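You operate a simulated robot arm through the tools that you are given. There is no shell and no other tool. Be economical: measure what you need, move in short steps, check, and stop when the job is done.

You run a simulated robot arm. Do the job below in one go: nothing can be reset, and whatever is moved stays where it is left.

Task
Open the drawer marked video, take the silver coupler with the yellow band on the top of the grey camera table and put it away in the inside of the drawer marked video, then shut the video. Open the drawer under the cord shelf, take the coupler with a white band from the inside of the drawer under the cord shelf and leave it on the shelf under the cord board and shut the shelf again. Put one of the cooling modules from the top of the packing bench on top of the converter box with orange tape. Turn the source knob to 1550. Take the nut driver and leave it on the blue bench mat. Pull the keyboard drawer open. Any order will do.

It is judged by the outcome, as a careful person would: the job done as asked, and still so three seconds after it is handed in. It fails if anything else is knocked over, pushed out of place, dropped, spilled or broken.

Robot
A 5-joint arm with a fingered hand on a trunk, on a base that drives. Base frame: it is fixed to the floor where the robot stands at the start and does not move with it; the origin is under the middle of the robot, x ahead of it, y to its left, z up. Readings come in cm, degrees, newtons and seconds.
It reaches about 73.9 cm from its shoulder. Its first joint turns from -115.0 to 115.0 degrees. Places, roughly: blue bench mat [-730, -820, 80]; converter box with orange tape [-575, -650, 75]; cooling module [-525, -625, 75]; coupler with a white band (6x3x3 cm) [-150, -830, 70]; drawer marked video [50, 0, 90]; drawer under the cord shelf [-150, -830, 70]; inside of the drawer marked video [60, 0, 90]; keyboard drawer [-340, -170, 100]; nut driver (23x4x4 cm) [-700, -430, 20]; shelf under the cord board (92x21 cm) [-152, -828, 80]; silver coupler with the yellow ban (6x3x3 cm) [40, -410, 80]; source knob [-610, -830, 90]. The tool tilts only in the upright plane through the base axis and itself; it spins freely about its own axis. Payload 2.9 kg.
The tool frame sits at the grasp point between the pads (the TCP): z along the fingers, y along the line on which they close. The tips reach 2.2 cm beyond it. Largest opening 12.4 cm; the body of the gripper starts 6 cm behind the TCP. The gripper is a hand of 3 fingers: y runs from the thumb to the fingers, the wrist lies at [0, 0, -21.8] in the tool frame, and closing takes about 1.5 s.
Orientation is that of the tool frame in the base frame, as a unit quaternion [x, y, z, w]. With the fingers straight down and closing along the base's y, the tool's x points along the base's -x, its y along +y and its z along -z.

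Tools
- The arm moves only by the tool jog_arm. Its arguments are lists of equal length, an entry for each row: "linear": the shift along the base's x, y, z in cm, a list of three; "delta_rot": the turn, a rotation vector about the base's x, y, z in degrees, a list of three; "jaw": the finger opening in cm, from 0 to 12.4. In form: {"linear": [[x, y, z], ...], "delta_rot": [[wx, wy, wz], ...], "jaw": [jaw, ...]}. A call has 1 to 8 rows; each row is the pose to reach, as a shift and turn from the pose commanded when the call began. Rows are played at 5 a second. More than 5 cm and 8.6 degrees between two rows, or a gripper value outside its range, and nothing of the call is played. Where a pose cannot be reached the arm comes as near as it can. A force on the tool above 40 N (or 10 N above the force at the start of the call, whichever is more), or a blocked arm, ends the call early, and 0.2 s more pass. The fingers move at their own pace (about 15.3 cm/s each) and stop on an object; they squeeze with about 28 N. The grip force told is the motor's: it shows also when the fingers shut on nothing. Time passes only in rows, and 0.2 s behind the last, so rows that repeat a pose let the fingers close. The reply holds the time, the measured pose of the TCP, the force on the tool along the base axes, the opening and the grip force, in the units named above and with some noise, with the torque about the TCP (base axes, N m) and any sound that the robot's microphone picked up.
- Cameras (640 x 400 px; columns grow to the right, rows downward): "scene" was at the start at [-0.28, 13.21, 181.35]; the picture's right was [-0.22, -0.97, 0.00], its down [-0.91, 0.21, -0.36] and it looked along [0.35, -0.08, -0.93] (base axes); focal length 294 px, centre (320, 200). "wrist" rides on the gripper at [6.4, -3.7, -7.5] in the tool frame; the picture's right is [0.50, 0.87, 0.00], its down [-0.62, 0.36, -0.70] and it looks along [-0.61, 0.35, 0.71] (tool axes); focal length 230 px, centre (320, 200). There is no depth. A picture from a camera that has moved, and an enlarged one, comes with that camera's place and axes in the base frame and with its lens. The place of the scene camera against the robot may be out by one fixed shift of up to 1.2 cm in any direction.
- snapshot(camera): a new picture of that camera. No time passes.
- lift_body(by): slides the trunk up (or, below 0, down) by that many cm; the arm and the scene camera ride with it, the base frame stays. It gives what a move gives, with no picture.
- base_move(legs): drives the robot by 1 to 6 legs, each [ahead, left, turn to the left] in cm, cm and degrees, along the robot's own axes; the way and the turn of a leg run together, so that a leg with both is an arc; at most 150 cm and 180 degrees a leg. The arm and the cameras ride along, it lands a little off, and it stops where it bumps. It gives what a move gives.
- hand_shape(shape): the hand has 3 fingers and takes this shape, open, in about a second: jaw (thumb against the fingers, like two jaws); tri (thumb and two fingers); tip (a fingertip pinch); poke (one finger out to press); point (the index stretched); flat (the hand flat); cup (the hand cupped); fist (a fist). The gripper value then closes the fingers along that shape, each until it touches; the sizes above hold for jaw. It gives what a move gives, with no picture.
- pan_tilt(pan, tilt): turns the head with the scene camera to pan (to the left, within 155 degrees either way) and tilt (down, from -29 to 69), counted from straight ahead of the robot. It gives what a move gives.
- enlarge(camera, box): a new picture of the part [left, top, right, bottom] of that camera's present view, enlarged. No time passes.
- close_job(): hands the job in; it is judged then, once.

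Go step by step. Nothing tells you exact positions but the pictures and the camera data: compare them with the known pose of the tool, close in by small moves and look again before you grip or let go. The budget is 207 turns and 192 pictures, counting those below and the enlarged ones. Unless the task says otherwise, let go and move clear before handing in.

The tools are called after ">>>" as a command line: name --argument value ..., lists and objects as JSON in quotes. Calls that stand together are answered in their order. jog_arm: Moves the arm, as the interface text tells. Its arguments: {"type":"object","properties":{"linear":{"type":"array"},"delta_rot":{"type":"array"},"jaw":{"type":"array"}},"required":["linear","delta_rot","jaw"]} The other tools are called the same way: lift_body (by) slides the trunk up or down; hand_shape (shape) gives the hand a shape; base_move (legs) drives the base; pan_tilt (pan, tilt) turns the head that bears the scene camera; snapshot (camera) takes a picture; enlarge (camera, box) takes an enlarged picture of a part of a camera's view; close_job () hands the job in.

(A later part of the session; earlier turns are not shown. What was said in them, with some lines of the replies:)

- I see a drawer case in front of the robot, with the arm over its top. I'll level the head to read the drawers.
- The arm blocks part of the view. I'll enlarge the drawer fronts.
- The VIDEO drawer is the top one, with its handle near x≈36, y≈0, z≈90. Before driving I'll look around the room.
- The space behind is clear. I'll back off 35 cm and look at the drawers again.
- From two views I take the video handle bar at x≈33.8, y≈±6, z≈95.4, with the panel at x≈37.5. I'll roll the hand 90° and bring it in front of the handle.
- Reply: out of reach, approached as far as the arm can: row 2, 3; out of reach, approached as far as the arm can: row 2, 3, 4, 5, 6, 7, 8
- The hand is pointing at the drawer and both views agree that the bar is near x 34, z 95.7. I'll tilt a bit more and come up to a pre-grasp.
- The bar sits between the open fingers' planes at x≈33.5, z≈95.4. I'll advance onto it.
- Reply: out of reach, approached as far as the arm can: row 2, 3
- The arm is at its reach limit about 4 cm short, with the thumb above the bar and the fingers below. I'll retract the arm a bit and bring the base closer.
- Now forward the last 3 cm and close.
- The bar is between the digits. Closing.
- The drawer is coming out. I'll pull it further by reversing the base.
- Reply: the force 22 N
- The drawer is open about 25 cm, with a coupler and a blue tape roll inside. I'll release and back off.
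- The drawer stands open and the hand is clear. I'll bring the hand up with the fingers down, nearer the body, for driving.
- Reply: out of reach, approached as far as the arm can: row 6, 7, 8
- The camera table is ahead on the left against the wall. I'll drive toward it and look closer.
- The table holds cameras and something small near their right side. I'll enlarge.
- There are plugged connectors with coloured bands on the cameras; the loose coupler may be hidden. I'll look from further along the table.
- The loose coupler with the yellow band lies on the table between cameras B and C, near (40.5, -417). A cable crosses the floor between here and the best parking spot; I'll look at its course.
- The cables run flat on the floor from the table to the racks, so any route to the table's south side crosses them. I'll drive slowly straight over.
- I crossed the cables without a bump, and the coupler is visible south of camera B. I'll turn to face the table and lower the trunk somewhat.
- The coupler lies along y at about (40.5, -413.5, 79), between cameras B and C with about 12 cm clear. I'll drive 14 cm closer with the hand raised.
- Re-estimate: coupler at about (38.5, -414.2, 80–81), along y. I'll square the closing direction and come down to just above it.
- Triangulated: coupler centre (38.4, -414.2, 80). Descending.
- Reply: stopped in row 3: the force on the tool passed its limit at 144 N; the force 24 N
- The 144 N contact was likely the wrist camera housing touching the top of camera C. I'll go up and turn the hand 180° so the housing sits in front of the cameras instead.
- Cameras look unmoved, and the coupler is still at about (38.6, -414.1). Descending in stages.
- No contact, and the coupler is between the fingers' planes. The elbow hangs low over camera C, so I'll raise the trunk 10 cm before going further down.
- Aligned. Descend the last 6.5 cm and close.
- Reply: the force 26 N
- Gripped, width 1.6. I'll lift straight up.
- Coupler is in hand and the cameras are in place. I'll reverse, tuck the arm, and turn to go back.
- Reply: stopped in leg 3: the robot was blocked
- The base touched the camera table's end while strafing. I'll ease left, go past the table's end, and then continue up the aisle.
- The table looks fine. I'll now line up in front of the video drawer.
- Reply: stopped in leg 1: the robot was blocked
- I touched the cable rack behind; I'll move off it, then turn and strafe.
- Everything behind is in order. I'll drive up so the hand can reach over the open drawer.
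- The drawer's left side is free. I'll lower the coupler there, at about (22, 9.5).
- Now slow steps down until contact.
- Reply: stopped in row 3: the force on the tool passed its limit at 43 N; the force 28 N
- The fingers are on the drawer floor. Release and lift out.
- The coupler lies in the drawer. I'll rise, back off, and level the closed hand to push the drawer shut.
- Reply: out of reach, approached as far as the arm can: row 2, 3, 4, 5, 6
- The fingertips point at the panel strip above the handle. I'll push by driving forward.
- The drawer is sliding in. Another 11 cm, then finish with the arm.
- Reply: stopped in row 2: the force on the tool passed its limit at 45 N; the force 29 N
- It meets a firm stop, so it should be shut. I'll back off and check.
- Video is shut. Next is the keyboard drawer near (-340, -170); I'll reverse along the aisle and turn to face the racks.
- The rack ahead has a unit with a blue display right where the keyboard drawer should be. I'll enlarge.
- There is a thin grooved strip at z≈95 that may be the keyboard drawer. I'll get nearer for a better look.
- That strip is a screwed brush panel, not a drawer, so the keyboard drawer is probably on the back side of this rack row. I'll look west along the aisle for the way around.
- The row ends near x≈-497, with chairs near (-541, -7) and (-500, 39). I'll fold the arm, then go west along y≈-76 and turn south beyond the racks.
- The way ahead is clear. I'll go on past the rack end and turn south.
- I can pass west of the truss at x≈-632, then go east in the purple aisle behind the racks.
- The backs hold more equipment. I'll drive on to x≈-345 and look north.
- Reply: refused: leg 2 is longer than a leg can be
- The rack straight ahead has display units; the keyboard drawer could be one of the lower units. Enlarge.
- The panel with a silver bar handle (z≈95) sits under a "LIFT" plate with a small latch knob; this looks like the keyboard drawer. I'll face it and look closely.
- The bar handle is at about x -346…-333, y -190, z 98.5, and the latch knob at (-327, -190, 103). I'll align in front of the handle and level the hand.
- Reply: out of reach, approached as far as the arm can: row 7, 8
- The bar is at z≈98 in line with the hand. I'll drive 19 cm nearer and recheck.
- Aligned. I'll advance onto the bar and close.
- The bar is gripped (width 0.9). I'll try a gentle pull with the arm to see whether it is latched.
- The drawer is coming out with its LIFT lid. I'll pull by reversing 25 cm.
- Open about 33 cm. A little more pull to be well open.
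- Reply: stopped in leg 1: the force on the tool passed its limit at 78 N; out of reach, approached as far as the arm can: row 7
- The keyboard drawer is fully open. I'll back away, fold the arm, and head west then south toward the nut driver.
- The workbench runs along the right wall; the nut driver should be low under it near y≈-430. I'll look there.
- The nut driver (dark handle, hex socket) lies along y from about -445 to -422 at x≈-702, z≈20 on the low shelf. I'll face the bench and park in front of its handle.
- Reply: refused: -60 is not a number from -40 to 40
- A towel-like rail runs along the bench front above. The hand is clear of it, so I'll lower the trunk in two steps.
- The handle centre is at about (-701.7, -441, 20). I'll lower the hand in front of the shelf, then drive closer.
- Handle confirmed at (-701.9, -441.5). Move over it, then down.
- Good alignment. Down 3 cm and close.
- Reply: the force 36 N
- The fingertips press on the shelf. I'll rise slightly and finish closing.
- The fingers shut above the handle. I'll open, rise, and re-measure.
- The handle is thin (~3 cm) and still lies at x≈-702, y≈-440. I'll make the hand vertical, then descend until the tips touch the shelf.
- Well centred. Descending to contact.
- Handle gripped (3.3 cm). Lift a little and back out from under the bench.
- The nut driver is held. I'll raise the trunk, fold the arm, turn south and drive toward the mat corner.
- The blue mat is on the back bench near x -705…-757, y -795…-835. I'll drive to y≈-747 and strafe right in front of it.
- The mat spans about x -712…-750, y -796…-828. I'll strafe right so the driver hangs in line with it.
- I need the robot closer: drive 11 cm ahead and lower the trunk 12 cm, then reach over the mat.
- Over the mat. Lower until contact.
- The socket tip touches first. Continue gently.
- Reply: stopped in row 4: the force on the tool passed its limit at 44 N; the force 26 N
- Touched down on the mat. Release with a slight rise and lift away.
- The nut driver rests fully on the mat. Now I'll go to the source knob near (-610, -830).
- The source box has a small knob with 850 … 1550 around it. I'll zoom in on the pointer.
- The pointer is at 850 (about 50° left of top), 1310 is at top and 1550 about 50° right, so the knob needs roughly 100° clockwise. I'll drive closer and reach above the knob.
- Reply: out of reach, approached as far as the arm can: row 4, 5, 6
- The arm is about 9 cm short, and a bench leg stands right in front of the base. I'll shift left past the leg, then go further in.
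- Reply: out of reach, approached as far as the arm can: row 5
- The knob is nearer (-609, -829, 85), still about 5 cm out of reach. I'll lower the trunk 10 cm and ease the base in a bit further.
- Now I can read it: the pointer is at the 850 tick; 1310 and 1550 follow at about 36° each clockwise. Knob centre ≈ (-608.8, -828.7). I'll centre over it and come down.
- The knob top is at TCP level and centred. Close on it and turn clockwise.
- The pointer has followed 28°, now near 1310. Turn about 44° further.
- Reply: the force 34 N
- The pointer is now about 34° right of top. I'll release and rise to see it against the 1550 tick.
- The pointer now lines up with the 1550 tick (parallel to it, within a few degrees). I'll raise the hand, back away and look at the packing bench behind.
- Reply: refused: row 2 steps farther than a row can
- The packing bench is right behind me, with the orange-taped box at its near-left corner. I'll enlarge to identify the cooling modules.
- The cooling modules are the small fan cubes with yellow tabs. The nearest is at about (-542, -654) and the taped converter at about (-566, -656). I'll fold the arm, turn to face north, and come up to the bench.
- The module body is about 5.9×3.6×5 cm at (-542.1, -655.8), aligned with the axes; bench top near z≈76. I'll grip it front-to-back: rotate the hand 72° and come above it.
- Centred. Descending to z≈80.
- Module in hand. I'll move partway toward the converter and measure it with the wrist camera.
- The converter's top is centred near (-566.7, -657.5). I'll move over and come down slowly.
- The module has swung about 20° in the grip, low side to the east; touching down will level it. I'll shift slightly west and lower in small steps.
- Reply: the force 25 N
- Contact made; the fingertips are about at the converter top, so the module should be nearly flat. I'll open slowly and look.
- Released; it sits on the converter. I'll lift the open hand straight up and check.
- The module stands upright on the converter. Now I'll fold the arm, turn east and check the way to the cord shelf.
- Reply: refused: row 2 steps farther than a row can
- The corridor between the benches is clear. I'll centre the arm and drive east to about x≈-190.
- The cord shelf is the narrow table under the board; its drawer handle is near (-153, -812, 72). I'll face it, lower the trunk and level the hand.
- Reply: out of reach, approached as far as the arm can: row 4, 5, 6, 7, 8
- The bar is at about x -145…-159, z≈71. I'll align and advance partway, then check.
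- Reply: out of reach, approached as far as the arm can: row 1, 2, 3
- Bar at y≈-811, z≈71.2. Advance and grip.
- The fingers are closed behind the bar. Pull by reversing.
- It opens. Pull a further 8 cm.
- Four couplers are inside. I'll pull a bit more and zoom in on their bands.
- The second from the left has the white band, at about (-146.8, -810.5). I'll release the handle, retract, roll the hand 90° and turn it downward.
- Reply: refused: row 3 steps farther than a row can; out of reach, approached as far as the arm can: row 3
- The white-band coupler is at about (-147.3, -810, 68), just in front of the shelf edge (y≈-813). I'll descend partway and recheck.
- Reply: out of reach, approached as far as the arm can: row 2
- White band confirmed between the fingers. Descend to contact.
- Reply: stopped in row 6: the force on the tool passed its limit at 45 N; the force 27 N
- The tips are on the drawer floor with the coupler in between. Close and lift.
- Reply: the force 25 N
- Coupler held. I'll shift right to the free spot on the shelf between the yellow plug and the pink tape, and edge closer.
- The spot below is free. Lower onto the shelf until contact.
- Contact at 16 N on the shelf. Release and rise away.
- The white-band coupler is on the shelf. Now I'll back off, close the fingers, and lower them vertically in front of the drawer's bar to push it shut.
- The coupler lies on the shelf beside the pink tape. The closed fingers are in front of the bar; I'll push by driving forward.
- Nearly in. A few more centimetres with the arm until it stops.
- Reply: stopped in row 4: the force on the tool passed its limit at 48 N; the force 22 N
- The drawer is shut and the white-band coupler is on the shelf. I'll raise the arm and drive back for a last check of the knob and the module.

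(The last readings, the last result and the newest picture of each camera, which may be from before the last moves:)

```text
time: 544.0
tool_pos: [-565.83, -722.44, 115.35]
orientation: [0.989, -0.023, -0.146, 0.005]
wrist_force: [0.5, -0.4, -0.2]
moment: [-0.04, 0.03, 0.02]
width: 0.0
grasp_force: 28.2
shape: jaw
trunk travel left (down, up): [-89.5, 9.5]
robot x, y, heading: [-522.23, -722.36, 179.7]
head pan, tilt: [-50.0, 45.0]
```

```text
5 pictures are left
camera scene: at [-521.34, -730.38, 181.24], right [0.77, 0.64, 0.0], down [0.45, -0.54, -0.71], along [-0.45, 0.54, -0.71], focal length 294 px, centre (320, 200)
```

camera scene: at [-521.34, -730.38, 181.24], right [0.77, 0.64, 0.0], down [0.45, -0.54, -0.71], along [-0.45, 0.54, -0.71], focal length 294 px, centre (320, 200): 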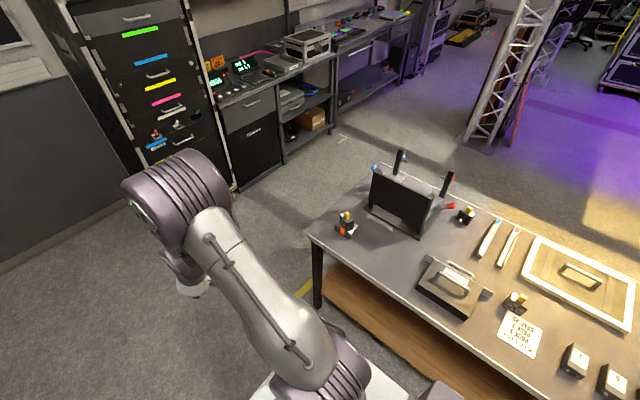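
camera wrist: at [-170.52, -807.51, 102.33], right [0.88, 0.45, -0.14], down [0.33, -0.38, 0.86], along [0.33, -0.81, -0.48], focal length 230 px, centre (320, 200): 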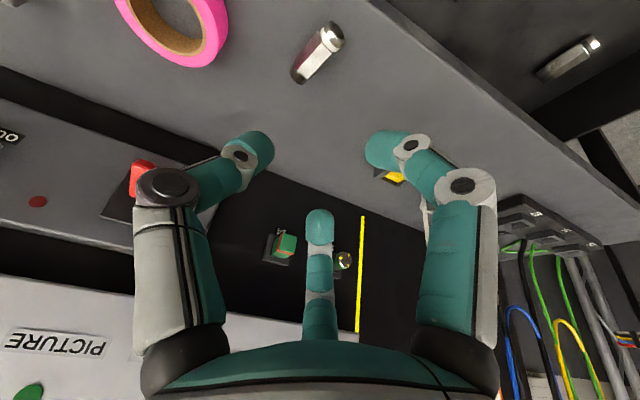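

The knob points to 1550. A last close look at the module on the converter.

>>> enlarge --camera "scene" --box '[315, 195, 379, 250]'

```text
7.27 times, centred on (347, 222) of scene
camera zoom: at [-521.34, -730.38, 181.24], right [0.77, 0.64, 0.0], down [0.45, -0.54, -0.71], along [-0.45, 0.54, -0.71], focal length 2139 px, centre (124, 36)
```

zoom: 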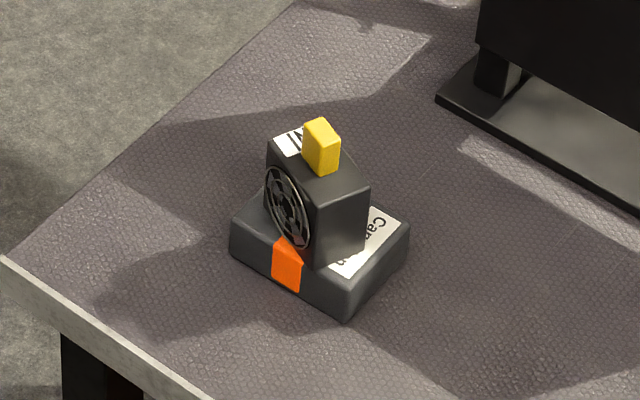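

The cooling module stands flat on the taped converter, and everything else checked is in place, so I'm handing in.

>>> close_job

```text
The job is handed in.
```

The job is handed in, with all six parts done:

- **Video drawer:** the yellow-band coupler is inside and the drawer is shut.
- **Cord shelf:** the white-band coupler lies on the shelf and the drawer is shut.
- **Cooling module:** one module stands flat on the orange-taped converter.
- **Source knob:** it points to 1550, lined up by eye to within a few degrees.
- **Nut driver:** it lies on the blue mat.
- **Keyboard drawer:** it is pulled fully open.

Along the way the hand pressed hard once (144 N) on what was probably camera C. The base also bumped the camera table and the cable rack lightly. Nothing looked moved in the pictures I took after each.
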